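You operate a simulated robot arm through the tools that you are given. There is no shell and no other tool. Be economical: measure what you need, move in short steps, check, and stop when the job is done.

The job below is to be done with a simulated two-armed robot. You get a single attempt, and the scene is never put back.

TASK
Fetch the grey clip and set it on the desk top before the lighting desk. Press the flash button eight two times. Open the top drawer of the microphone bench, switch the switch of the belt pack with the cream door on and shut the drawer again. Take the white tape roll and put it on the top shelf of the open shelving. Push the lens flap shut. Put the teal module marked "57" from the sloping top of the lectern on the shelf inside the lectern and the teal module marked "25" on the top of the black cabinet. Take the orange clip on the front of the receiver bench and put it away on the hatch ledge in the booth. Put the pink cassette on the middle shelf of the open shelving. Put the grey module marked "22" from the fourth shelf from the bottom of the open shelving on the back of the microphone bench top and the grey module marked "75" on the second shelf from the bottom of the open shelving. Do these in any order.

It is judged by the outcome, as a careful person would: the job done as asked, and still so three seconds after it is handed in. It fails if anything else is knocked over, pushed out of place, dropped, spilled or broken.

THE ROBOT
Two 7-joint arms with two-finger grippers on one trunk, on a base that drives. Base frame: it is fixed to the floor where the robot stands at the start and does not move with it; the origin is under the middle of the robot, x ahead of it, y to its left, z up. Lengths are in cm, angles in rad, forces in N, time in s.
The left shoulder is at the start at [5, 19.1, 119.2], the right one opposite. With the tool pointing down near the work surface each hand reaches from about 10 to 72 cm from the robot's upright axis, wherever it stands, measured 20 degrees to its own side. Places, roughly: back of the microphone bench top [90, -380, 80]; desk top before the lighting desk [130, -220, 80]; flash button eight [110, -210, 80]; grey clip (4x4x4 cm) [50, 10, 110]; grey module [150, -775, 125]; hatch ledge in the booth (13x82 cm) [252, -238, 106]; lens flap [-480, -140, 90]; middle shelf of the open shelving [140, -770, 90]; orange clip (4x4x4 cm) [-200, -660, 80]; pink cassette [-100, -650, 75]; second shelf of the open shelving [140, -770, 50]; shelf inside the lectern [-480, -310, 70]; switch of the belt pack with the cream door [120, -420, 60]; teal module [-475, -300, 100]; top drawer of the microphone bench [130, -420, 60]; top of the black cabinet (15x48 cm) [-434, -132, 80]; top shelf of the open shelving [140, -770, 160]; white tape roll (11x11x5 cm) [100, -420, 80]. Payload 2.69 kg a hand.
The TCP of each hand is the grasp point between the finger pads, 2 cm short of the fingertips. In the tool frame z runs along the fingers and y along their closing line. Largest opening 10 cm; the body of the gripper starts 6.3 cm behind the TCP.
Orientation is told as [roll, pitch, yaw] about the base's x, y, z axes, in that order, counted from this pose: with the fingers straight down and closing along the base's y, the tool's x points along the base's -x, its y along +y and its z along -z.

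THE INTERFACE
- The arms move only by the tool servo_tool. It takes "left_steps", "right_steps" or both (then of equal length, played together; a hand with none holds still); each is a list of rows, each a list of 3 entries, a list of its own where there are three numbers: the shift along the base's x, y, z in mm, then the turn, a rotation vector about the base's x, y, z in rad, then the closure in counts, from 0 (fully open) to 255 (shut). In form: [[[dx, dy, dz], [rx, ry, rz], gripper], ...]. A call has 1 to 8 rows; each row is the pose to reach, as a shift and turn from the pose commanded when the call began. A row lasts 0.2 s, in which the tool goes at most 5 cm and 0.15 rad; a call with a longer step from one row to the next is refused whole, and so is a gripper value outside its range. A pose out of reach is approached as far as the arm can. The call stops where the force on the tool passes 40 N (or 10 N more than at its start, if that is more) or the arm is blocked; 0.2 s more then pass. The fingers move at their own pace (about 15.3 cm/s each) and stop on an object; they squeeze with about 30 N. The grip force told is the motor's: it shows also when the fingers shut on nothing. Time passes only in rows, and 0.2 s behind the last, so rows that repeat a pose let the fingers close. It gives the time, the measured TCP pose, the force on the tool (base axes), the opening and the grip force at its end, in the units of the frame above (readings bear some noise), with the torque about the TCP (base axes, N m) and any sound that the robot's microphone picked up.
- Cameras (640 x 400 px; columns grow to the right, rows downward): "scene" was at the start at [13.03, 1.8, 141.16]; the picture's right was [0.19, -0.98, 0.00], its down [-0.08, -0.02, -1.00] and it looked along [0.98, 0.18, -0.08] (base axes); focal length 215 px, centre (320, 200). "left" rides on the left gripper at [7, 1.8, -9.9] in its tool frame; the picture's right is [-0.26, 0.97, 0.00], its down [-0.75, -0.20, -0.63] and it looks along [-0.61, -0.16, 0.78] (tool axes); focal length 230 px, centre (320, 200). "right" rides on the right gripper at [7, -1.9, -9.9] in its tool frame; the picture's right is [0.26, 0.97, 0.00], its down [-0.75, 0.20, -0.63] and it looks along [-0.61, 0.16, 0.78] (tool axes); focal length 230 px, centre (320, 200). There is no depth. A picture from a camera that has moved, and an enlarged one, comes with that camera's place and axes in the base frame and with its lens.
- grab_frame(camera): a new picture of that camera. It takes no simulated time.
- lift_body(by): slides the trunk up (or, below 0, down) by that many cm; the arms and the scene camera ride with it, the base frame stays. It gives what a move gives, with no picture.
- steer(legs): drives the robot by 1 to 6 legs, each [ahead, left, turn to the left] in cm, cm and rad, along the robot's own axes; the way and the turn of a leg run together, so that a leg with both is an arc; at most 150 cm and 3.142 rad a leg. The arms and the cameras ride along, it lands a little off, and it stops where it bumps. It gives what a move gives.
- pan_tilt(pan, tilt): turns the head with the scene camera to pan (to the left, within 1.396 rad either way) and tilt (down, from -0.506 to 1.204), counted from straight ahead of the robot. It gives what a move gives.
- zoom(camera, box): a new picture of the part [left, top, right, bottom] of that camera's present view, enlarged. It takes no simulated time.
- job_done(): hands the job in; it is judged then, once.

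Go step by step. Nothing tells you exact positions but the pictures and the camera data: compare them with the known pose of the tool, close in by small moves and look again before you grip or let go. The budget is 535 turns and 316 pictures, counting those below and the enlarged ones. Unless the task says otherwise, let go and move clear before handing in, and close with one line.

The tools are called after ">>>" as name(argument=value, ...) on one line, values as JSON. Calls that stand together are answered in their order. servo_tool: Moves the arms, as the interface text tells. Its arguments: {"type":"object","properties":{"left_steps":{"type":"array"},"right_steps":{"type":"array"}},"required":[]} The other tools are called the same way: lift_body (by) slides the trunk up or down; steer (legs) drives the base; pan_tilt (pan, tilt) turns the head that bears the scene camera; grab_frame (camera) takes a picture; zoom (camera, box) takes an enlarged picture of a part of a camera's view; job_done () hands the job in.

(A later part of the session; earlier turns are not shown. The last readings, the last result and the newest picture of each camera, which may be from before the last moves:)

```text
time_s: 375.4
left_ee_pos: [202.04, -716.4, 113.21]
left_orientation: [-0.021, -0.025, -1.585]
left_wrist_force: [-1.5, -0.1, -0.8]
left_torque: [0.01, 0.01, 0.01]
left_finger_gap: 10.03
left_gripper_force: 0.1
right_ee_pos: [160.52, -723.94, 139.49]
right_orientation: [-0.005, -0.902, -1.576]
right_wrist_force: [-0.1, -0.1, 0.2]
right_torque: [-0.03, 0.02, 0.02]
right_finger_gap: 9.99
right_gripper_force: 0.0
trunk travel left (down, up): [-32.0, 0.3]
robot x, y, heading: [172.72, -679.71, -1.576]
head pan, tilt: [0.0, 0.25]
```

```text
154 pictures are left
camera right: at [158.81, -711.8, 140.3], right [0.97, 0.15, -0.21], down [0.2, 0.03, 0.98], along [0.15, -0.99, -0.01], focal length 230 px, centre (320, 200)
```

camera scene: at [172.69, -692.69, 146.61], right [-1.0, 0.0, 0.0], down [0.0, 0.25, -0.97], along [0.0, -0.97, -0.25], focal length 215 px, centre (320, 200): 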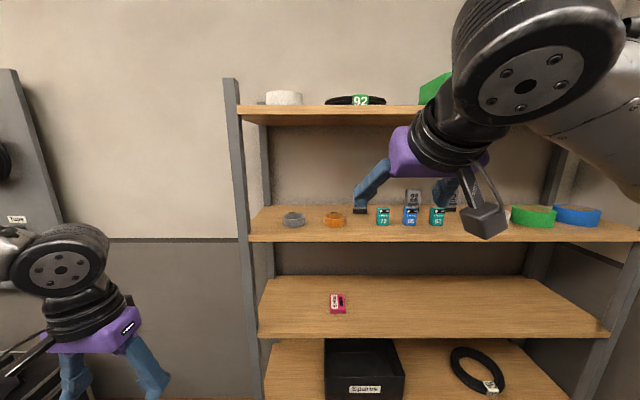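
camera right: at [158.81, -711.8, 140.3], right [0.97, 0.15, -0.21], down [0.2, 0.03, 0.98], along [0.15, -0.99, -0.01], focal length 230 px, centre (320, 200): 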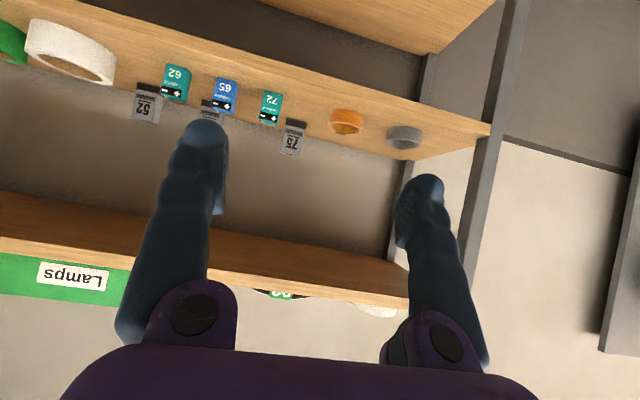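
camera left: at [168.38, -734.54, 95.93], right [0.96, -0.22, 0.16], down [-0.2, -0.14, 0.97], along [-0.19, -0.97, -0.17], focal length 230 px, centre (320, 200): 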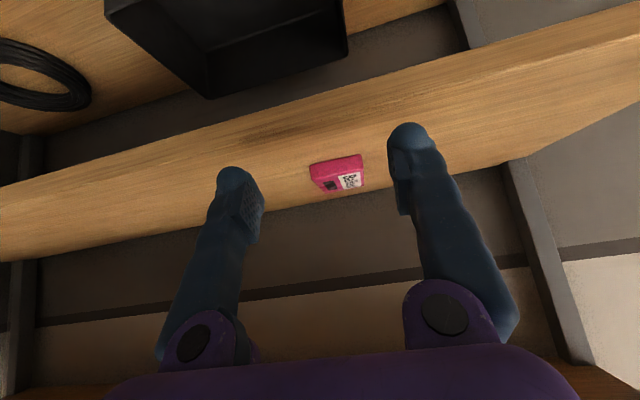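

Use a 0.7 pitch to clear the batteries and upper shelf. Set pose outside, then drive in.

>>> servo_tool(right_steps=[[[0, 0, -20], [0.07, 0, 0], 0], [[0, 0, -50], [0.14, 0, 0], 0], [[0, 0, -80], [0.2, 0, 0], 0]])

>>> steer(legs=[[23, 0, 0]])

>>> grab_frame(camera="right")

>>> grab_frame(camera="scene")

```text
time_s: 376.2
left_ee_pos: [201.99, -716.32, 113.12]
left_orientation: [-0.02, -0.023, -1.587]
left_wrist_force: [0.3, -0.2, 0.4]
left_torque: [-0.02, 0.03, 0.01]
left_finger_gap: 10.01
left_gripper_force: 0.1
right_ee_pos: [160.54, -724.01, 131.71]
right_orientation: [-0.006, -0.7, -1.576]
right_wrist_force: [-0.8, -0.4, -0.9]
right_torque: [-0.02, 0.04, 0.01]
right_finger_gap: 10.0
right_gripper_force: 0.0
trunk travel left (down, up): [-32.0, 0.3]
robot x, y, heading: [172.57, -679.69, -1.571]
head pan, tilt: [0.0, 0.25]
```

```text
time_s: 377.9
left_ee_pos: [202.09, -739.15, 113.21]
left_orientation: [-0.018, -0.025, -1.584]
left_wrist_force: [-0.3, 0.2, -1.2]
left_torque: [0.0, 0.01, 0.03]
left_finger_gap: 10.02
left_gripper_force: 0.1
right_ee_pos: [160.74, -746.87, 131.79]
right_orientation: [-0.007, -0.701, -1.573]
right_wrist_force: [0.4, -0.2, 0.2]
right_torque: [0.02, -0.02, -0.03]
right_finger_gap: 9.98
right_gripper_force: 0.0
trunk travel left (down, up): [-32.0, 0.3]
robot x, y, heading: [172.73, -702.43, -1.568]
head pan, tilt: [0.0, 0.25]
```

```text
153 pictures are left
camera right: at [158.96, -735.2, 134.88], right [0.97, 0.19, -0.17], down [0.2, -0.17, 0.96], along [0.16, -0.97, -0.2], focal length 230 px, centre (320, 200)
```

right: 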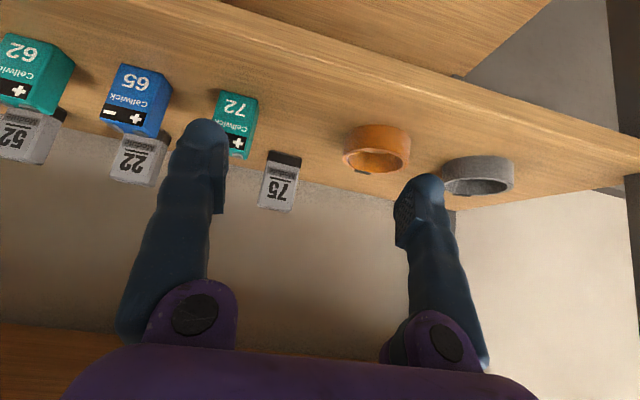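

```text
152 pictures are left
camera scene: at [172.7, -715.63, 146.61], right [-1.0, 0.0, 0.0], down [0.0, 0.25, -0.97], along [0.0, -0.97, -0.25], focal length 215 px, centre (320, 200)
```

scene: 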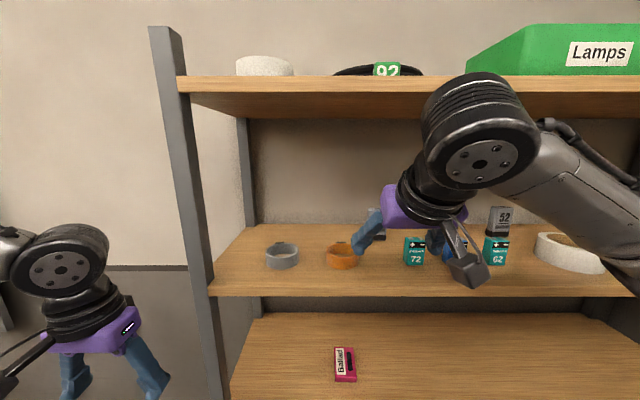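

Module 75 at [158, −775.5]. To clear both the top shelf and the batteries I'll use 0.85 pitch at z≈130, then advance.

>>> servo_tool(right_steps=[[[-12, 0, -8], [-0.08, 0, 0], 0], [[-27, 0, -17], [-0.15, 0, 0], 0], [[-27, -40, -17], [-0.15, 0, 0], 0], [[-27, -80, -17], [-0.15, 0, 0], 0], [[-27, -120, -17], [-0.15, 0, 0], 0], [[-27, -160, -17], [-0.15, 0, 0], 0]])

>>> grab_frame(camera="right")

>>> grab_frame(camera="scene")

```text
time_s: 379.3
left_ee_pos: [201.99, -739.24, 113.13]
left_orientation: [-0.023, -0.024, -1.583]
left_wrist_force: [-0.3, -0.6, 0.0]
left_torque: [-0.02, 0.01, 0.01]
left_finger_gap: 10.01
left_gripper_force: 0.0
right_ee_pos: [157.98, -763.05, 129.76]
right_orientation: [-0.007, -0.85, -1.573]
right_wrist_force: [-0.3, -0.5, -0.2]
right_torque: [0.02, 0.0, 0.03]
right_finger_gap: 10.02
right_gripper_force: 0.2
trunk travel left (down, up): [-32.0, 0.3]
robot x, y, heading: [172.61, -702.18, -1.568]
head pan, tilt: [0.0, 0.25]
```

```text
151 pictures are left
camera right: at [156.24, -750.97, 131.08], right [0.97, 0.16, -0.2], down [0.21, -0.02, 0.98], along [0.15, -0.99, -0.06], focal length 230 px, centre (320, 200)
```

right: 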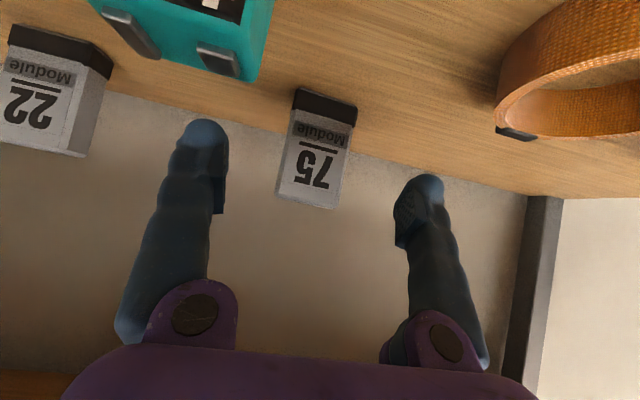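

```text
150 pictures are left
camera scene: at [172.73, -715.68, 146.6], right [-1.0, 0.0, 0.0], down [0.0, 0.25, -0.97], along [0.0, -0.97, -0.25], focal length 215 px, centre (320, 200)
```

scene: 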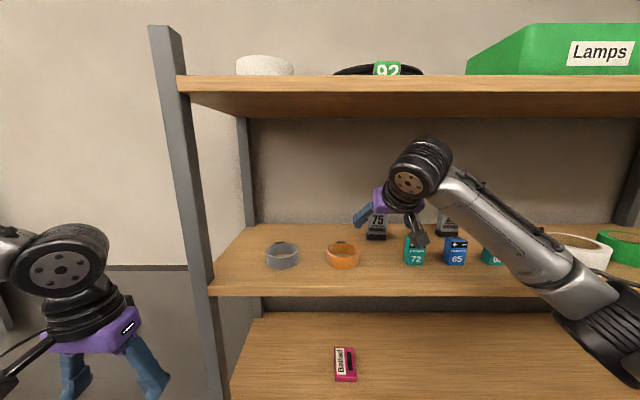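

Good clearance now. Advance 12 cm around the module and lower slightly.

>>> servo_tool(right_steps=[[[3, -40, 0], [0, 0, 0], 0], [[3, -80, 0], [0, 0, 0], 0], [[3, -115, 0], [0, 0, 0], 0], [[3, -118, -10], [0, 0, 0], 0]])

>>> grab_frame(camera="right")

>>> zoom(camera="scene", box=[320, 120, 520, 280])

```text
time_s: 380.3
left_ee_pos: [202.02, -739.14, 113.19]
left_orientation: [-0.019, -0.025, -1.583]
left_wrist_force: [0.5, 0.1, -0.3]
left_torque: [0.02, 0.0, 0.01]
left_finger_gap: 9.96
left_gripper_force: 0.0
right_ee_pos: [157.98, -774.62, 128.86]
right_orientation: [-0.006, -0.851, -1.573]
right_wrist_force: [-1.1, -0.5, -0.7]
right_torque: [0.0, -0.01, 0.02]
right_finger_gap: 9.99
right_gripper_force: 0.0
trunk travel left (down, up): [-32.0, 0.3]
robot x, y, heading: [172.7, -702.53, -1.57]
head pan, tilt: [0.0, 0.25]
```

```text
149 pictures are left
camera right: at [156.39, -762.59, 130.17], right [0.97, 0.16, -0.2], down [0.2, -0.02, 0.98], along [0.16, -0.99, -0.06], focal length 230 px, centre (320, 200)
```

right: 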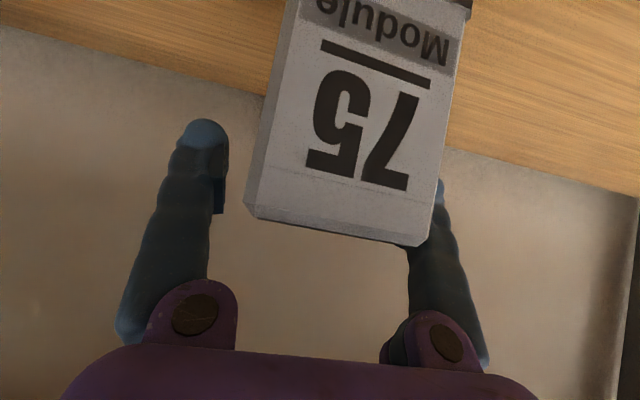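

```text
2.50 times, centred on (420, 200) of scene
camera zoom: at [172.65, -715.59, 146.61], right [-1.0, 0.0, 0.0], down [0.0, 0.25, -0.97], along [0.0, -0.97, -0.25], focal length 538 px, centre (70, 200)
```

zoom: 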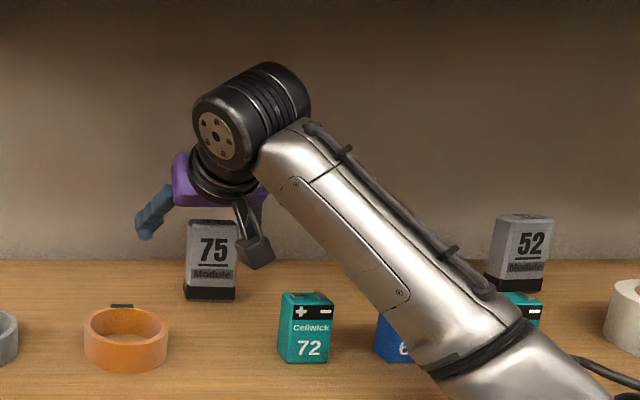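

Module sits between the fingers but offset; shift 1.3 cm left(+x), lower 2.2 cm, then grip.

>>> servo_tool(right_steps=[[[13, 0, -5], [0, 0, 0], 0], [[13, -3, -14], [0, 0, 0], 0], [[13, -3, -22], [0, 0, 0], 0], [[13, -3, -22], [0, 0, 0], 130], [[13, -3, -22], [0, 0, 0], 255], [[13, -3, -22], [0, 0, 0], 255], [[13, -3, -22], [0, 0, 0], 255]])

>>> grab_frame(camera="right")

>>> zoom(camera="scene", box=[320, 120, 520, 280])

```text
time_s: 381.9
left_ee_pos: [202.08, -738.98, 113.18]
left_orientation: [-0.019, -0.026, -1.583]
left_wrist_force: [-0.1, 0.0, 0.0]
left_torque: [0.01, 0.01, -0.04]
left_finger_gap: 10.0
left_gripper_force: 0.1
right_ee_pos: [159.49, -774.85, 126.97]
right_orientation: [-0.005, -0.856, -1.574]
right_wrist_force: [-6.2, -8.8, 26.7]
right_torque: [1.68, 0.76, 0.55]
right_finger_gap: 0.0
right_gripper_force: 29.6
trunk travel left (down, up): [-32.0, 0.3]
robot x, y, heading: [172.41, -702.22, -1.574]
head pan, tilt: [0.0, 0.25]
```

```text
147 pictures are left
camera right: at [157.81, -762.83, 128.37], right [0.97, 0.16, -0.2], down [0.2, -0.02, 0.98], along [0.16, -0.99, -0.05], focal length 230 px, centre (320, 200)
```

right: 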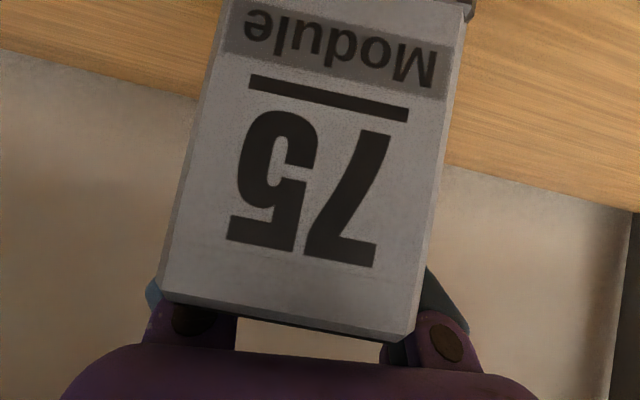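

```text
2.50 times, centred on (420, 200) of scene
camera zoom: at [172.68, -715.4, 146.64], right [-1.0, 0.0, 0.0], down [0.0, 0.25, -0.97], along [0.0, -0.97, -0.25], focal length 538 px, centre (70, 200)
```

zoom: 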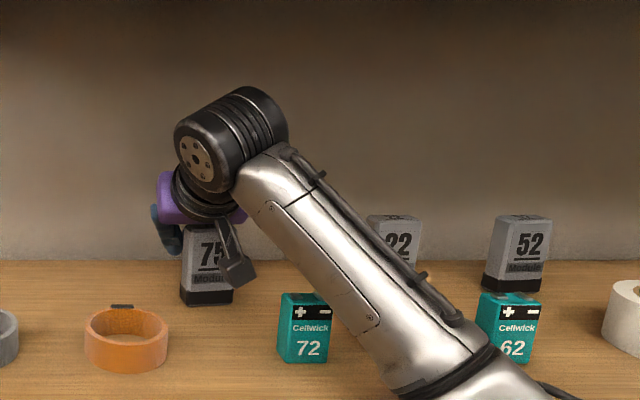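

The fingers closed behind the module – it stands nearer than I thought (y≈−770). Raise straight up, open, and re-measure.

>>> servo_tool(right_steps=[[[0, 0, 15], [0, 0, 0], 255], [[0, 0, 30], [0, 0, 0], 255], [[0, 0, 42], [0, 0, 0], 255]])

>>> grab_frame(camera="right")

>>> zoom(camera="scene", box=[320, 120, 520, 280])

```text
time_s: 382.7
left_ee_pos: [202.08, -739.12, 113.2]
left_orientation: [-0.02, -0.023, -1.584]
left_wrist_force: [0.2, 0.5, -0.7]
left_torque: [0.0, -0.01, -0.02]
left_finger_gap: 10.01
left_gripper_force: 0.1
right_ee_pos: [159.52, -775.16, 130.86]
right_orientation: [-0.008, -0.848, -1.57]
right_wrist_force: [0.4, 1.0, 0.1]
right_torque: [0.01, 0.0, 0.01]
right_finger_gap: 0.0
right_gripper_force: 29.2
trunk travel left (down, up): [-32.0, 0.3]
robot x, y, heading: [172.48, -702.66, -1.571]
head pan, tilt: [0.0, 0.25]
```

```text
145 pictures are left
camera right: at [157.9, -763.09, 132.29], right [0.97, 0.16, -0.2], down [0.21, -0.03, 0.98], along [0.16, -0.99, -0.06], focal length 230 px, centre (320, 200)
```

right: 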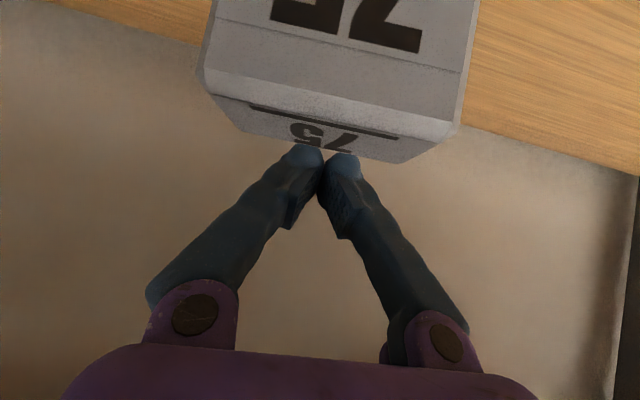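

```text
2.50 times, centred on (420, 200) of scene
camera zoom: at [172.74, -715.61, 146.6], right [-1.0, 0.0, 0.0], down [0.0, 0.25, -0.97], along [0.0, -0.97, -0.25], focal length 538 px, centre (70, 200)
```

zoom: 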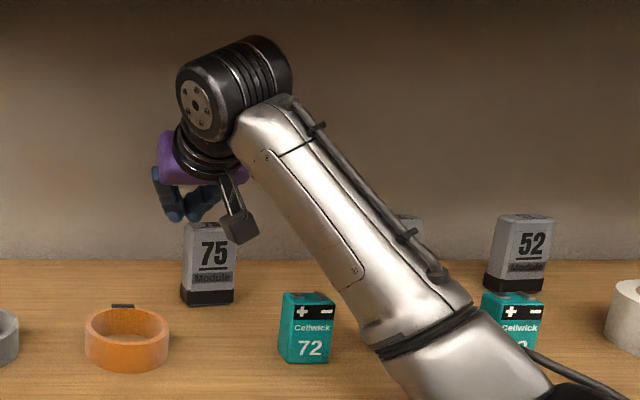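

Module 75 is centred at about [158.8, −770], top z 130. Raise, move back over it with open fingers, lower astride.

>>> servo_tool(right_steps=[[[0, 0, 26], [0, 0, 0], 255], [[-4, 26, 28], [0, 0, 0], 128], [[-7, 52, 28], [0, 0, 0], 0], [[-7, 52, 28], [0, 0, 0], 0]])

>>> grab_frame(camera="right")

>>> zoom(camera="scene", box=[320, 120, 520, 280])

```text
time_s: 383.7
left_ee_pos: [201.95, -739.13, 113.11]
left_orientation: [-0.018, -0.025, -1.583]
left_wrist_force: [-1.0, 0.2, -0.5]
left_torque: [0.04, 0.03, 0.01]
left_finger_gap: 9.98
left_gripper_force: 0.1
right_ee_pos: [158.92, -769.97, 133.6]
right_orientation: [-0.007, -0.851, -1.575]
right_wrist_force: [-0.6, 0.7, -0.2]
right_torque: [0.02, -0.02, 0.02]
right_finger_gap: 9.99
right_gripper_force: 0.1
trunk travel left (down, up): [-32.0, 0.3]
robot x, y, heading: [172.54, -702.68, -1.573]
head pan, tilt: [0.0, 0.25]
```

```text
143 pictures are left
camera right: at [157.31, -757.92, 134.95], right [0.97, 0.16, -0.2], down [0.2, -0.02, 0.98], along [0.15, -0.99, -0.06], focal length 230 px, centre (320, 200)
```

right: 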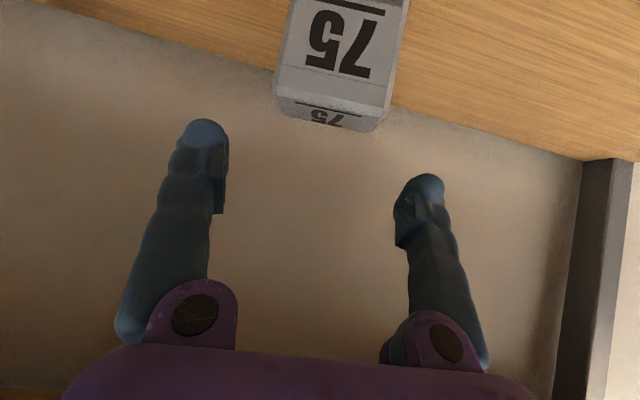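

```text
2.50 times, centred on (420, 200) of scene
camera zoom: at [172.71, -715.62, 146.61], right [-1.0, 0.0, 0.0], down [0.0, 0.25, -0.97], along [0.0, -0.97, -0.25], focal length 538 px, centre (70, 200)
```

zoom: 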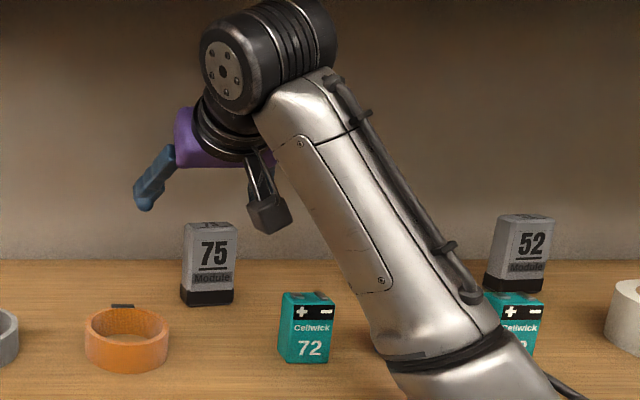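

Re-triangulated: module top z 130.5, centre ≈[158.4, −767.6]; battery 72 top 128.5. I'll yaw the hand slightly so its camera clears the battery, move over the module and lower.

>>> servo_tool(right_steps=[[[-3, 12, 0], [0, 0, -0.06], 0], [[-5, 24, 0], [0, 0, -0.12], 0], [[-5, 24, -20], [0, 0, -0.12], 0]])

>>> grab_frame(camera="right")

>>> zoom(camera="scene", box=[340, 140, 480, 270])

```text
time_s: 384.5
left_ee_pos: [202.01, -739.17, 113.15]
left_orientation: [-0.019, -0.024, -1.583]
left_wrist_force: [0.1, -0.1, 0.7]
left_torque: [0.03, 0.0, 0.0]
left_finger_gap: 9.97
left_gripper_force: 0.1
right_ee_pos: [158.24, -767.5, 131.73]
right_orientation: [-0.006, -0.85, -1.693]
right_wrist_force: [-1.0, -0.5, -1.0]
right_torque: [0.01, -0.01, 0.02]
right_finger_gap: 9.98
right_gripper_force: 0.1
trunk travel left (down, up): [-32.0, 0.3]
robot x, y, heading: [172.6, -702.71, -1.572]
head pan, tilt: [0.0, 0.25]
```

```text
141 pictures are left
camera right: at [158.09, -755.3, 133.08], right [0.98, 0.05, -0.2], down [0.2, -0.05, 0.98], along [0.03, -1.0, -0.06], focal length 230 px, centre (320, 200)
```

right: 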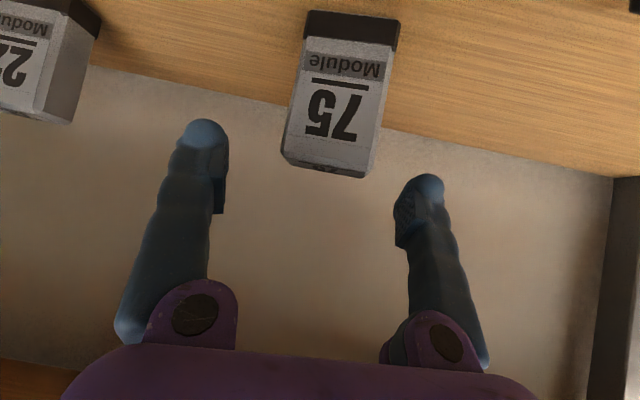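

```text
3.08 times, centred on (410, 205) of scene
camera zoom: at [172.67, -715.65, 146.61], right [-1.0, 0.0, 0.0], down [0.0, 0.25, -0.97], along [0.0, -0.97, -0.25], focal length 662 px, centre (43, 185)
```

zoom: 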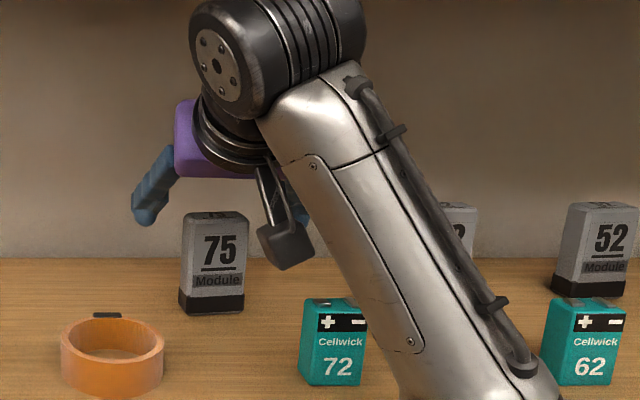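

>>> servo_tool(right_steps=[[[4, -5, -15], [0, 0, 0], 0], [[4, -5, -28], [0, 0, 0], 0], [[4, -5, -38], [0, 0, 0], 0]])

>>> grab_frame(camera="right")

>>> zoom(camera="scene", box=[340, 140, 480, 270])

```text
time_s: 385.3
left_ee_pos: [202.06, -739.16, 113.1]
left_orientation: [-0.019, -0.024, -1.583]
left_wrist_force: [0.4, 0.0, 0.3]
left_torque: [-0.01, -0.02, 0.01]
left_finger_gap: 10.0
left_gripper_force: 0.0
right_ee_pos: [158.81, -767.88, 128.0]
right_orientation: [-0.007, -0.853, -1.694]
right_wrist_force: [0.0, 0.0, 0.4]
right_torque: [-0.01, 0.0, 0.02]
right_finger_gap: 9.99
right_gripper_force: 0.1
trunk travel left (down, up): [-32.0, 0.3]
robot x, y, heading: [172.23, -702.36, -1.569]
head pan, tilt: [0.0, 0.25]
```

```text
139 pictures are left
camera right: at [158.51, -755.8, 129.31], right [0.98, 0.05, -0.2], down [0.2, -0.05, 0.98], along [0.04, -1.0, -0.06], focal length 230 px, centre (320, 200)
```

right: 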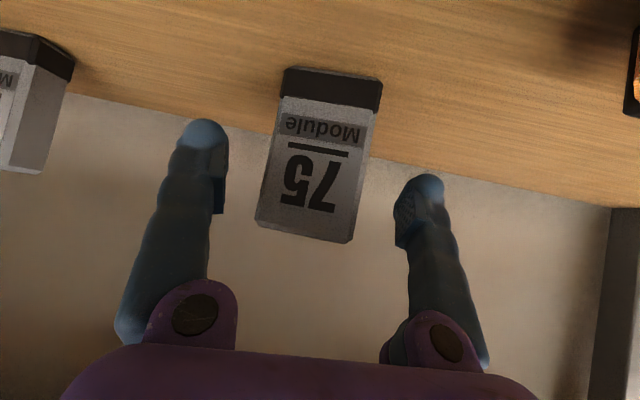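

```text
3.08 times, centred on (410, 205) of scene
camera zoom: at [172.71, -715.61, 146.61], right [-1.0, 0.0, 0.0], down [0.0, 0.25, -0.97], along [0.0, -0.97, -0.25], focal length 662 px, centre (43, 185)
```

zoom: 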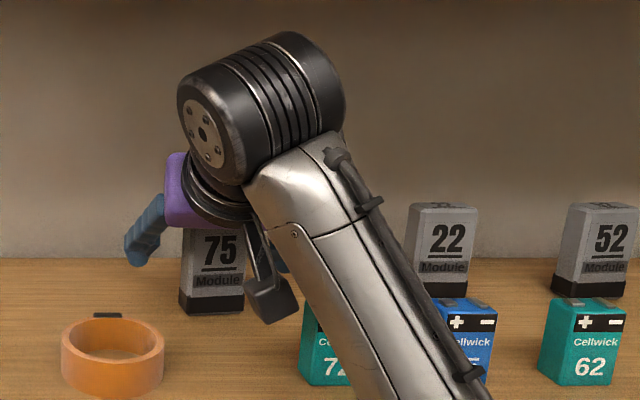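

Fingers astride. Close.

>>> servo_tool(right_steps=[[[0, 0, -3], [0, 0, 0], 128], [[0, 0, -3], [0, 0, 0], 255], [[0, 0, -3], [0, 0, 0], 255], [[0, 0, -3], [0, 0, 0], 255]])

>>> grab_frame(camera="right")

```text
time_s: 386.3
left_ee_pos: [202.06, -739.13, 113.2]
left_orientation: [-0.02, -0.026, -1.583]
left_wrist_force: [-0.4, 0.3, -0.6]
left_torque: [-0.01, -0.01, -0.03]
left_finger_gap: 10.01
left_gripper_force: 0.1
right_ee_pos: [158.61, -767.75, 127.9]
right_orientation: [-0.006, -0.852, -1.693]
right_wrist_force: [0.1, -1.5, 7.0]
right_torque: [-0.13, -0.18, -0.06]
right_finger_gap: 5.1
right_gripper_force: 29.9
trunk travel left (down, up): [-32.0, 0.3]
robot x, y, heading: [172.35, -702.2, -1.566]
head pan, tilt: [0.0, 0.25]
```

```text
137 pictures are left
camera right: at [158.51, -755.74, 129.1], right [0.98, 0.05, -0.2], down [0.2, -0.04, 0.98], along [0.04, -1.0, -0.05], focal length 230 px, centre (320, 200)
```

right: 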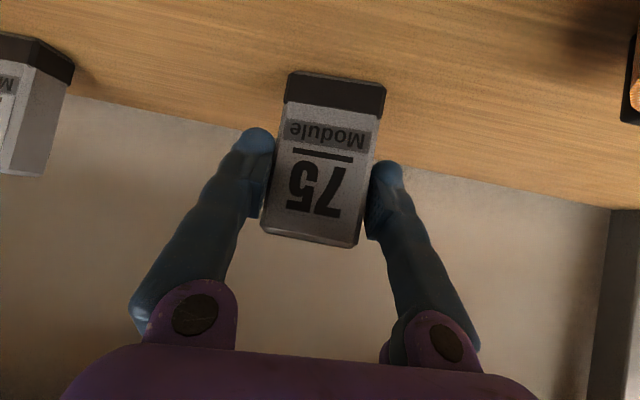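

Gripped. Lift 4 cm, shift 1 cm away from the battery, and back out.

>>> servo_tool(right_steps=[[[0, 0, 12], [0, 0, 0], 255], [[0, 0, 30], [0, 0, 0], 255], [[6, 0, 45], [0, 0, 0], 255], [[10, 20, 48], [0, 0, 0], 255], [[10, 60, 48], [0, 0, 0], 255], [[10, 105, 48], [0, 0, 0], 255], [[10, 150, 48], [0, 0, 0], 255]])

>>> grab_frame(camera="scene")

```text
time_s: 387.9
left_ee_pos: [201.94, -739.12, 113.19]
left_orientation: [-0.019, -0.027, -1.582]
left_wrist_force: [-0.4, 0.0, 0.4]
left_torque: [-0.04, 0.0, -0.02]
left_finger_gap: 10.01
left_gripper_force: 0.1
right_ee_pos: [159.67, -752.94, 132.42]
right_orientation: [-0.007, -0.85, -1.693]
right_wrist_force: [-0.6, 0.1, -0.7]
right_torque: [-0.02, -0.01, 0.02]
right_finger_gap: 5.11
right_gripper_force: 29.5
trunk travel left (down, up): [-32.0, 0.3]
robot x, y, heading: [172.78, -702.22, -1.573]
head pan, tilt: [0.0, 0.25]
```

```text
136 pictures are left
camera scene: at [172.64, -715.45, 146.63], right [-1.0, 0.0, 0.0], down [0.0, 0.25, -0.97], along [0.0, -0.97, -0.25], focal length 215 px, centre (320, 200)
```

scene: 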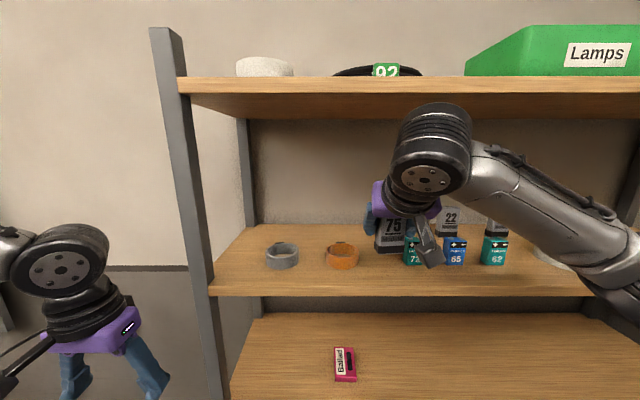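

Module 75 in hand. Back off, shift right, lower the trunk for the second shelf.

>>> steer(legs=[[-35, 0, 0], [0, -31, 0]])

>>> lift_body(by=-30)

>>> servo_tool(right_steps=[[[0, 0, -45], [0, 0, 0.03], 255], [[0, 0, -90], [0, 0, 0.06], 255], [[0, 0, -135], [0, 0, 0.09], 255], [[0, 0, -180], [0, 0, 0.12], 255], [[0, 0, -225], [0, 0, 0.12], 255], [[0, 0, -270], [0, 0, 0.12], 255], [[0, 0, -315], [0, 0, 0.12], 255], [[0, 0, -360], [0, 0, 0.12], 255]])

>>> pan_tilt(pan=0.0, tilt=0.5)

>>> grab_frame(camera="scene")

>>> grab_frame(camera="right")

```text
time_s: 393.1
left_ee_pos: [171.33, -704.02, 113.18]
left_orientation: [-0.019, -0.024, -1.57]
left_wrist_force: [-0.8, -0.5, 0.6]
left_torque: [0.0, 0.01, -0.04]
left_finger_gap: 10.0
left_gripper_force: 0.2
right_ee_pos: [129.12, -718.44, 132.32]
right_orientation: [-0.007, -0.849, -1.681]
right_wrist_force: [-0.5, 0.4, -1.2]
right_torque: [0.0, 0.0, 0.02]
right_finger_gap: 5.05
right_gripper_force: 29.6
trunk travel left (down, up): [-32.0, 0.3]
robot x, y, heading: [141.38, -667.72, -1.556]
head pan, tilt: [0.0, 0.25]
```

```text
time_s: 396.1
left_ee_pos: [171.28, -704.08, 83.15]
left_orientation: [-0.017, -0.024, -1.572]
left_wrist_force: [-0.1, -0.1, -0.9]
left_torque: [-0.04, -0.01, 0.0]
left_finger_gap: 10.0
left_gripper_force: 0.1
right_ee_pos: [129.17, -718.35, 102.38]
right_orientation: [-0.008, -0.851, -1.68]
right_wrist_force: [0.0, 0.5, -1.1]
right_torque: [0.0, -0.02, 0.02]
right_finger_gap: 5.03
right_gripper_force: 29.8
trunk travel left (down, up): [-2.0, 30.3]
robot x, y, heading: [141.9, -667.63, -1.556]
head pan, tilt: [0.0, 0.25]
```

```text
time_s: 397.9
left_ee_pos: [171.25, -704.04, 83.22]
left_orientation: [-0.018, -0.026, -1.571]
left_wrist_force: [0.2, -0.4, -0.6]
left_torque: [0.02, 0.0, -0.03]
left_finger_gap: 10.01
left_gripper_force: 0.1
right_ee_pos: [129.16, -718.19, 66.54]
right_orientation: [-0.006, -0.852, -1.557]
right_wrist_force: [0.7, 0.8, -0.5]
right_torque: [0.02, 0.03, -0.02]
right_finger_gap: 5.07
right_gripper_force: 30.0
trunk travel left (down, up): [-2.0, 30.3]
robot x, y, heading: [141.56, -667.81, -1.559]
head pan, tilt: [0.0, 0.25]
```

```text
time_s: 398.7
left_ee_pos: [171.27, -704.03, 83.18]
left_orientation: [-0.019, -0.024, -1.572]
left_wrist_force: [-0.5, -0.1, 0.3]
left_torque: [-0.03, -0.02, 0.0]
left_finger_gap: 10.02
left_gripper_force: 0.1
right_ee_pos: [129.24, -718.22, 66.46]
right_orientation: [-0.008, -0.851, -1.56]
right_wrist_force: [-0.3, 0.6, -1.3]
right_torque: [-0.02, -0.02, 0.03]
right_finger_gap: 5.06
right_gripper_force: 30.1
trunk travel left (down, up): [-2.0, 30.3]
robot x, y, heading: [141.57, -667.61, -1.557]
head pan, tilt: [0.0, 0.499]
```

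```text
135 pictures are left
camera scene: at [141.66, -680.59, 114.31], right [-1.0, -0.01, 0.0], down [-0.01, 0.48, -0.88], along [0.01, -0.88, -0.48], focal length 215 px, centre (320, 200)
```

scene: 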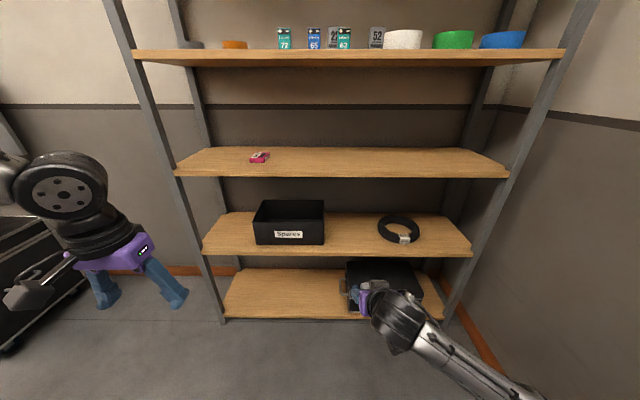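

```text
134 pictures are left
camera right: at [127.36, -706.12, 67.79], right [0.96, 0.18, -0.2], down [0.2, -0.02, 0.98], along [0.17, -0.98, -0.06], focal length 230 px, centre (320, 200)
```

right: 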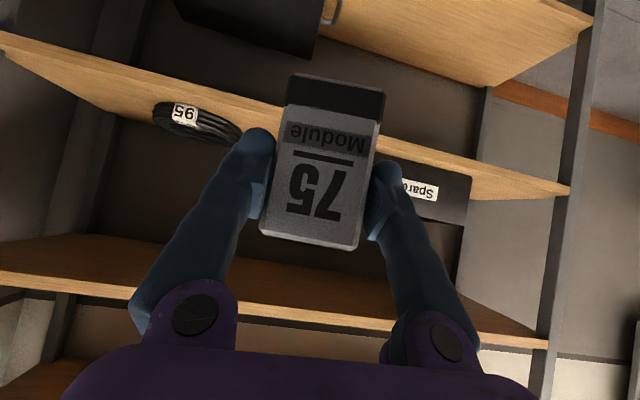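

Free spot on shelf 2 between box and coil (x≈117–139). Lower a bit and drive in.

>>> servo_tool(right_steps=[[[-8, 0, -25], [0, 0, 0], 255], [[-8, 0, -45], [0, 0, 0], 255]])

>>> steer(legs=[[28, 0, 0]])

>>> grab_frame(camera="right")

>>> grab_frame(camera="scene")

```text
time_s: 399.3
left_ee_pos: [171.29, -703.96, 83.06]
left_orientation: [-0.018, -0.024, -1.57]
left_wrist_force: [-0.4, 0.0, -0.2]
left_torque: [-0.01, 0.01, 0.01]
left_finger_gap: 10.0
left_gripper_force: 0.0
right_ee_pos: [128.31, -718.33, 61.84]
right_orientation: [-0.007, -0.848, -1.56]
right_wrist_force: [-0.9, 0.2, -1.4]
right_torque: [0.01, 0.0, 0.03]
right_finger_gap: 5.03
right_gripper_force: 29.9
trunk travel left (down, up): [-2.0, 30.3]
robot x, y, heading: [141.11, -668.01, -1.555]
head pan, tilt: [0.0, 0.499]
```

```text
time_s: 401.2
left_ee_pos: [171.78, -732.53, 83.17]
left_orientation: [-0.02, -0.024, -1.57]
left_wrist_force: [0.0, 0.4, -0.7]
left_torque: [-0.04, 0.0, -0.03]
left_finger_gap: 10.0
left_gripper_force: 0.0
right_ee_pos: [128.89, -746.78, 61.88]
right_orientation: [-0.006, -0.85, -1.558]
right_wrist_force: [-0.5, 0.1, -1.7]
right_torque: [-0.02, -0.02, 0.03]
right_finger_gap: 5.03
right_gripper_force: 29.7
trunk travel left (down, up): [-2.0, 30.3]
robot x, y, heading: [141.49, -696.28, -1.556]
head pan, tilt: [0.0, 0.499]
```

```text
133 pictures are left
camera right: at [127.05, -734.73, 63.19], right [0.96, 0.18, -0.2], down [0.2, -0.02, 0.98], along [0.17, -0.98, -0.06], focal length 230 px, centre (320, 200)
```

right: 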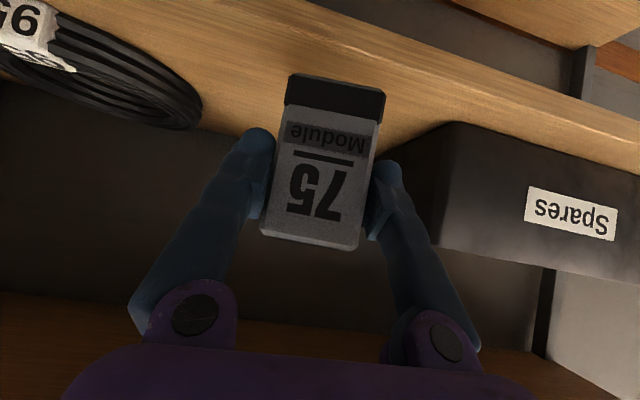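

```text
132 pictures are left
camera scene: at [142.1, -709.11, 114.3], right [-1.0, -0.02, 0.0], down [-0.01, 0.48, -0.88], along [0.01, -0.88, -0.48], focal length 215 px, centre (320, 200)
```

scene: 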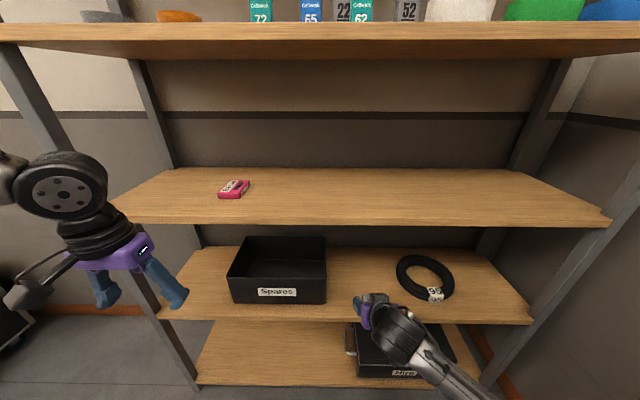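

>>> servo_tool(right_steps=[[[-5, -40, 0], [0, 0, 0], 255], [[-5, -80, 0], [0, 0, 0], 255], [[-5, -125, 0], [0, 0, 0], 255], [[-5, -125, -12], [0, 0, 0], 255], [[-5, -125, -22], [0, 0, 0], 255], [[-5, -125, -30], [0, 0, 0], 255]])

>>> grab_frame(camera="right")

>>> grab_frame(camera="scene")

```text
time_s: 402.6
left_ee_pos: [171.78, -732.36, 83.14]
left_orientation: [-0.019, -0.024, -1.569]
left_wrist_force: [0.2, -0.4, 0.6]
left_torque: [-0.01, -0.01, -0.01]
left_finger_gap: 10.04
left_gripper_force: 0.0
right_ee_pos: [128.46, -759.25, 58.77]
right_orientation: [-0.007, -0.85, -1.557]
right_wrist_force: [-0.5, -0.2, -0.9]
right_torque: [0.02, -0.01, 0.0]
right_finger_gap: 5.01
right_gripper_force: 30.1
trunk travel left (down, up): [-2.0, 30.3]
robot x, y, heading: [141.83, -696.32, -1.552]
head pan, tilt: [0.0, 0.499]
```

```text
131 pictures are left
camera right: at [126.65, -747.2, 60.07], right [0.96, 0.18, -0.2], down [0.21, -0.02, 0.98], along [0.17, -0.98, -0.06], focal length 230 px, centre (320, 200)
```

right: 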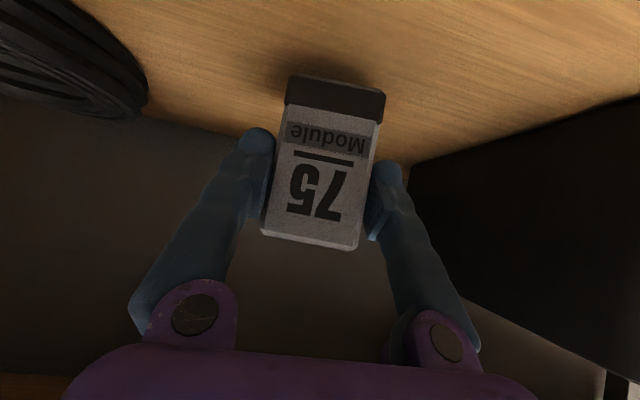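

```text
130 pictures are left
camera scene: at [142.1, -709.1, 114.3], right [-1.0, -0.02, 0.0], down [-0.01, 0.48, -0.88], along [0.01, -0.88, -0.48], focal length 215 px, centre (320, 200)
```

scene: 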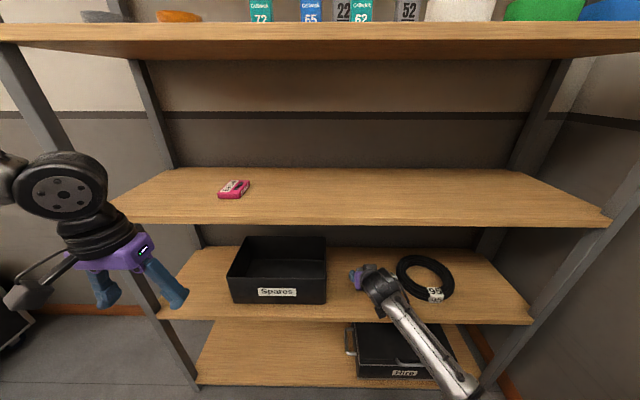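

Module hovers just above the shelf. Lower to contact.

>>> servo_tool(right_steps=[[[0, 0, -5], [0, 0, 0], 255], [[0, 0, -10], [0, 0, 0], 255], [[0, 0, -14], [0, 0, 0], 255]])

```text
time_s: 403.4
left_ee_pos: [171.92, -732.47, 83.3]
left_orientation: [-0.021, -0.028, -1.568]
left_wrist_force: [0.9, -0.2, 0.3]
left_torque: [-0.01, 0.01, -0.04]
left_finger_gap: 9.98
left_gripper_force: 0.0
right_ee_pos: [128.58, -759.23, 57.55]
right_orientation: [-0.005, -0.856, -1.559]
right_wrist_force: [-0.4, 2.2, 8.7]
right_torque: [0.23, -0.22, 0.07]
right_finger_gap: 5.01
right_gripper_force: 30.4
trunk travel left (down, up): [-2.0, 30.3]
robot x, y, heading: [141.88, -696.46, -1.555]
head pan, tilt: [0.0, 0.499]
```

Contact. Open and withdraw upward-back.

>>> servo_tool(right_steps=[[[0, 0, 0], [0, 0, 0], 100], [[0, 0, 0], [0, 0, 0], 60], [[0, 20, 8], [0, 0, 0], 60], [[0, 60, 20], [0, 0, 0], 60], [[0, 100, 25], [0, 0, 0], 60], [[0, 145, 25], [0, 0, 0], 60]])

>>> grab_frame(camera="right")

```text
time_s: 404.8
left_ee_pos: [171.87, -732.43, 83.25]
left_orientation: [-0.019, -0.023, -1.569]
left_wrist_force: [-0.3, 0.5, 0.1]
left_torque: [0.02, 0.0, -0.01]
left_finger_gap: 10.01
left_gripper_force: 0.0
right_ee_pos: [127.76, -745.2, 59.97]
right_orientation: [-0.021, -0.859, -1.555]
right_wrist_force: [-0.4, 1.0, 0.0]
right_torque: [-0.02, 0.01, 0.01]
right_finger_gap: 7.66
right_gripper_force: 0.1
trunk travel left (down, up): [-2.0, 30.3]
robot x, y, heading: [141.8, -696.15, -1.559]
head pan, tilt: [0.0, 0.499]
```

```text
129 pictures are left
camera right: at [126.07, -733.29, 61.29], right [0.96, 0.17, -0.21], down [0.21, -0.01, 0.98], along [0.16, -0.99, -0.05], focal length 230 px, centre (320, 200)
```

right: 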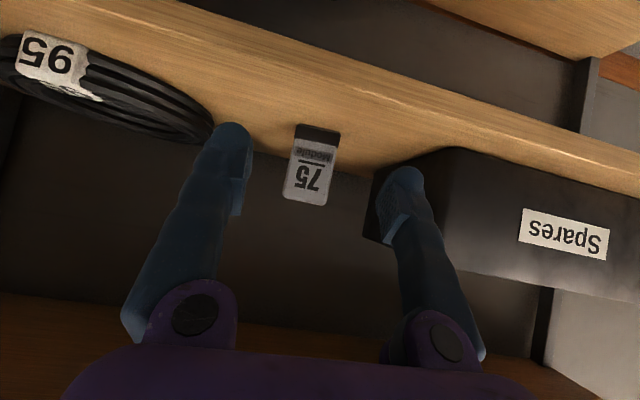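

Module 75 stands on shelf 2. Next module 22: back off, raise trunk and hand.

>>> steer(legs=[[-26, 0, -0.012]])

>>> lift_body(by=30)

>>> servo_tool(right_steps=[[[0, 0, 48], [0.02, 0, 0], 0], [[0, 0, 96], [0.04, 0, 0], 0], [[0, 0, 144], [0.06, 0, 0], 0], [[0, 0, 192], [0.08, 0, 0], 0], [[0, 0, 240], [0.1, 0, 0], 0], [[0, 0, 288], [0.12, 0, 0], 0], [[0, 0, 336], [0.14, 0, 0], 0], [[0, 0, 384], [0.15, 0, 0], 0]])

>>> pan_tilt(pan=0.0, tilt=0.25)

>>> grab_frame(camera="right")

>>> grab_frame(camera="scene")

```text
time_s: 406.7
left_ee_pos: [171.03, -706.65, 83.18]
left_orientation: [-0.019, -0.024, -1.586]
left_wrist_force: [1.1, 0.4, -0.1]
left_torque: [0.02, 0.0, 0.02]
left_finger_gap: 10.01
left_gripper_force: 0.2
right_ee_pos: [126.77, -718.61, 60.03]
right_orientation: [-0.018, -0.859, -1.576]
right_wrist_force: [-0.9, 0.1, 0.4]
right_torque: [0.02, 0.0, -0.01]
right_finger_gap: 7.64
right_gripper_force: 0.1
trunk travel left (down, up): [-2.0, 30.3]
robot x, y, heading: [141.42, -669.38, -1.577]
head pan, tilt: [0.0, 0.499]
```

```text
time_s: 409.7
left_ee_pos: [170.93, -706.64, 113.2]
left_orientation: [-0.019, -0.024, -1.587]
left_wrist_force: [0.3, -0.5, -0.1]
left_torque: [0.01, 0.04, 0.01]
left_finger_gap: 9.99
left_gripper_force: 0.1
right_ee_pos: [126.75, -718.64, 89.97]
right_orientation: [-0.02, -0.857, -1.576]
right_wrist_force: [0.1, 0.5, 1.2]
right_torque: [-0.02, -0.04, 0.01]
right_finger_gap: 7.65
right_gripper_force: 0.0
trunk travel left (down, up): [-32.0, 0.3]
robot x, y, heading: [141.63, -669.68, -1.571]
head pan, tilt: [0.0, 0.499]
```

```text
time_s: 410.9
left_ee_pos: [170.93, -706.51, 113.18]
left_orientation: [-0.019, -0.024, -1.588]
left_wrist_force: [0.5, -0.3, 0.9]
left_torque: [0.01, -0.01, 0.01]
left_finger_gap: 9.98
left_gripper_force: 0.0
right_ee_pos: [121.54, -714.39, 99.83]
right_orientation: [-0.212, -0.525, -1.503]
right_wrist_force: [-0.6, 0.4, 0.3]
right_torque: [-0.03, 0.01, -0.02]
right_finger_gap: 10.0
right_gripper_force: 0.1
trunk travel left (down, up): [-32.0, 0.3]
robot x, y, heading: [141.84, -669.94, -1.578]
head pan, tilt: [0.0, 0.499]
stopped in row 5 (right hand): the arm was blocked; the commanded pose is now the measured one
```

```text
time_s: 411.6
left_ee_pos: [170.84, -706.65, 113.12]
left_orientation: [-0.02, -0.023, -1.588]
left_wrist_force: [-0.5, -0.3, -0.1]
left_torque: [0.01, 0.02, -0.01]
left_finger_gap: 10.01
left_gripper_force: 0.0
right_ee_pos: [121.54, -714.38, 99.87]
right_orientation: [-0.212, -0.53, -1.505]
right_wrist_force: [-0.5, -0.7, 0.2]
right_torque: [0.01, 0.02, 0.0]
right_finger_gap: 10.0
right_gripper_force: 0.0
trunk travel left (down, up): [-32.0, 0.3]
robot x, y, heading: [141.65, -669.84, -1.578]
head pan, tilt: [0.0, 0.25]
```

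```text
128 pictures are left
camera right: at [121.21, -703.24, 105.1], right [0.93, 0.18, -0.31], down [0.35, -0.34, 0.87], along [0.06, -0.92, -0.38], focal length 230 px, centre (320, 200)
```

right: 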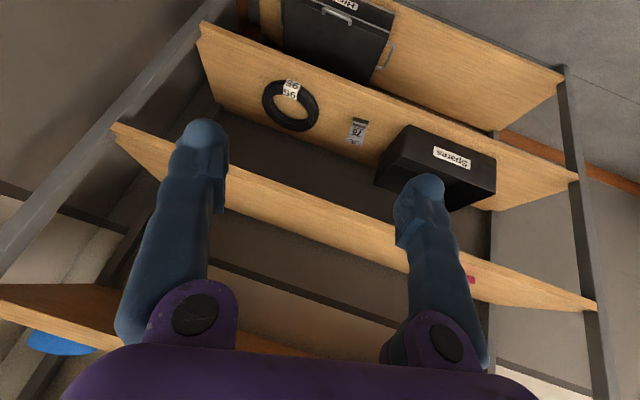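

```text
127 pictures are left
camera scene: at [141.69, -682.95, 146.61], right [-1.0, 0.0, 0.0], down [0.0, 0.25, -0.97], along [0.0, -0.97, -0.25], focal length 215 px, centre (320, 200)
```

scene: 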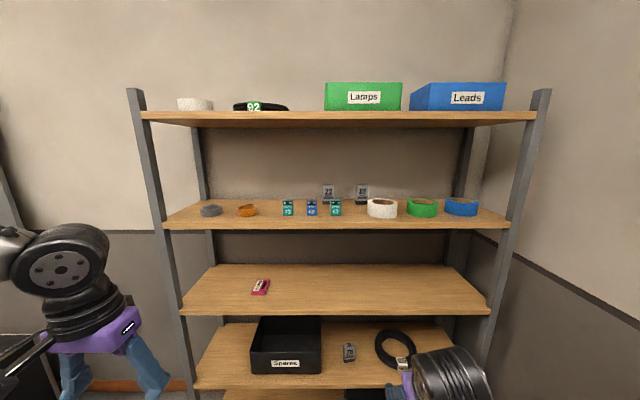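

The arm got blocked in its elbow-down posture. I'll straighten the hand toward vertical while moving outward and up.

>>> servo_tool(right_steps=[[[-15, -10, 10], [0.1, -0.04, -0.01], 0], [[-30, -15, 30], [0.2, -0.08, -0.02], 0], [[-40, -15, 60], [0.3, -0.12, -0.04], 0], [[-40, -10, 95], [0.4, -0.16, -0.05], 0], [[-40, 0, 130], [0.5, -0.2, -0.07], 0], [[-40, 0, 170], [0.53, -0.21, -0.07], 0], [[-40, 0, 210], [0.53, -0.21, -0.07], 0]])

>>> pan_tilt(pan=-0.8, tilt=0.5)

>>> grab_frame(camera="scene")

```text
time_s: 412.2
left_ee_pos: [170.89, -706.57, 113.09]
left_orientation: [-0.018, -0.024, -1.589]
left_wrist_force: [-0.2, 0.3, -0.3]
left_torque: [0.0, 0.01, -0.04]
left_finger_gap: 10.02
left_gripper_force: 0.0
right_ee_pos: [108.72, -714.92, 101.63]
right_orientation: [-0.427, -0.373, -1.547]
right_wrist_force: [-0.5, 0.4, 0.6]
right_torque: [0.01, 0.0, -0.02]
right_finger_gap: 10.0
right_gripper_force: 0.1
right hand out of reach, approached as far as the arm can: row 2
trunk travel left (down, up): [-32.0, 0.3]
robot x, y, heading: [141.57, -669.7, -1.576]
head pan, tilt: [0.0, 0.25]
stopped in row 2 (right hand): the arm was blocked; the commanded pose is now the measured one
```

```text
time_s: 413.3
left_ee_pos: [170.96, -706.59, 113.13]
left_orientation: [-0.021, -0.022, -1.588]
left_wrist_force: [0.5, -1.1, 0.0]
left_torque: [-0.01, 0.0, -0.01]
left_finger_gap: 10.0
left_gripper_force: 0.0
right_ee_pos: [108.84, -714.85, 101.59]
right_orientation: [-0.429, -0.371, -1.547]
right_wrist_force: [-0.3, -0.6, -0.8]
right_torque: [0.01, 0.03, -0.01]
right_finger_gap: 10.05
right_gripper_force: 0.0
trunk travel left (down, up): [-32.0, 0.3]
robot x, y, heading: [141.81, -669.61, -1.575]
head pan, tilt: [-0.799, 0.499]
```

```text
126 pictures are left
camera scene: at [135.19, -679.91, 144.3], right [-0.69, 0.72, 0.0], down [0.34, 0.33, -0.88], along [-0.63, -0.61, -0.48], focal length 215 px, centre (320, 200)
```

scene: 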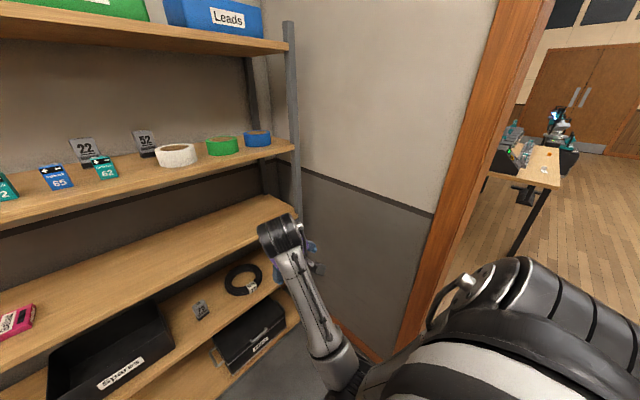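

Elbow hangs low near my body. Back the base 25 cm for room, then stretch forward and raise.

>>> steer(legs=[[-28, 0, 0]])

>>> servo_tool(right_steps=[[[0, -40, 0], [0, 0, 0], 0], [[10, -85, 0], [0, 0, 0], 0], [[20, -130, 10], [0, 0, 0], 0], [[30, -170, 30], [0, 0, 0], 0], [[30, -190, 65], [0, 0, 0], 0], [[30, -195, 110], [0, 0, 0], 0], [[30, -195, 155], [0, 0, 0], 0], [[30, -195, 200], [0, 0, 0], 0]])

>>> grab_frame(camera="scene")

```text
time_s: 415.2
left_ee_pos: [170.99, -679.16, 113.3]
left_orientation: [-0.021, -0.024, -1.589]
left_wrist_force: [-0.9, 0.4, 0.4]
left_torque: [0.0, -0.02, -0.04]
left_finger_gap: 9.97
left_gripper_force: 0.1
right_ee_pos: [108.87, -687.49, 101.73]
right_orientation: [-0.426, -0.373, -1.547]
right_wrist_force: [0.0, -0.1, -0.3]
right_torque: [-0.01, -0.01, 0.04]
right_finger_gap: 10.0
right_gripper_force: 0.1
trunk travel left (down, up): [-32.0, 0.3]
robot x, y, heading: [141.98, -642.24, -1.572]
head pan, tilt: [-0.799, 0.499]
```

```text
time_s: 417.0
left_ee_pos: [171.1, -679.23, 113.1]
left_orientation: [-0.02, -0.024, -1.589]
left_wrist_force: [-0.4, 0.7, -0.3]
left_torque: [-0.01, -0.03, 0.01]
left_finger_gap: 10.0
left_gripper_force: 0.1
right_ee_pos: [112.08, -706.79, 121.73]
right_orientation: [-0.432, -0.371, -1.547]
right_wrist_force: [-0.1, -0.3, 0.6]
right_torque: [0.0, 0.02, -0.02]
right_finger_gap: 10.02
right_gripper_force: 0.0
trunk travel left (down, up): [-32.0, 0.3]
robot x, y, heading: [141.48, -642.53, -1.58]
head pan, tilt: [-0.799, 0.499]
```

```text
125 pictures are left
camera scene: at [135.4, -652.41, 144.31], right [-0.69, 0.72, 0.0], down [0.34, 0.33, -0.88], along [-0.63, -0.61, -0.48], focal length 215 px, centre (320, 200)
```

scene: 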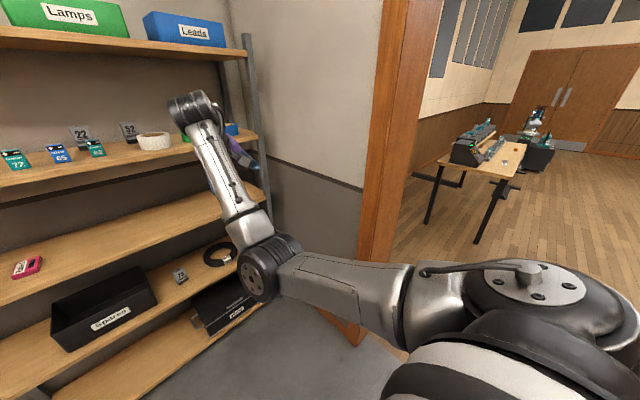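

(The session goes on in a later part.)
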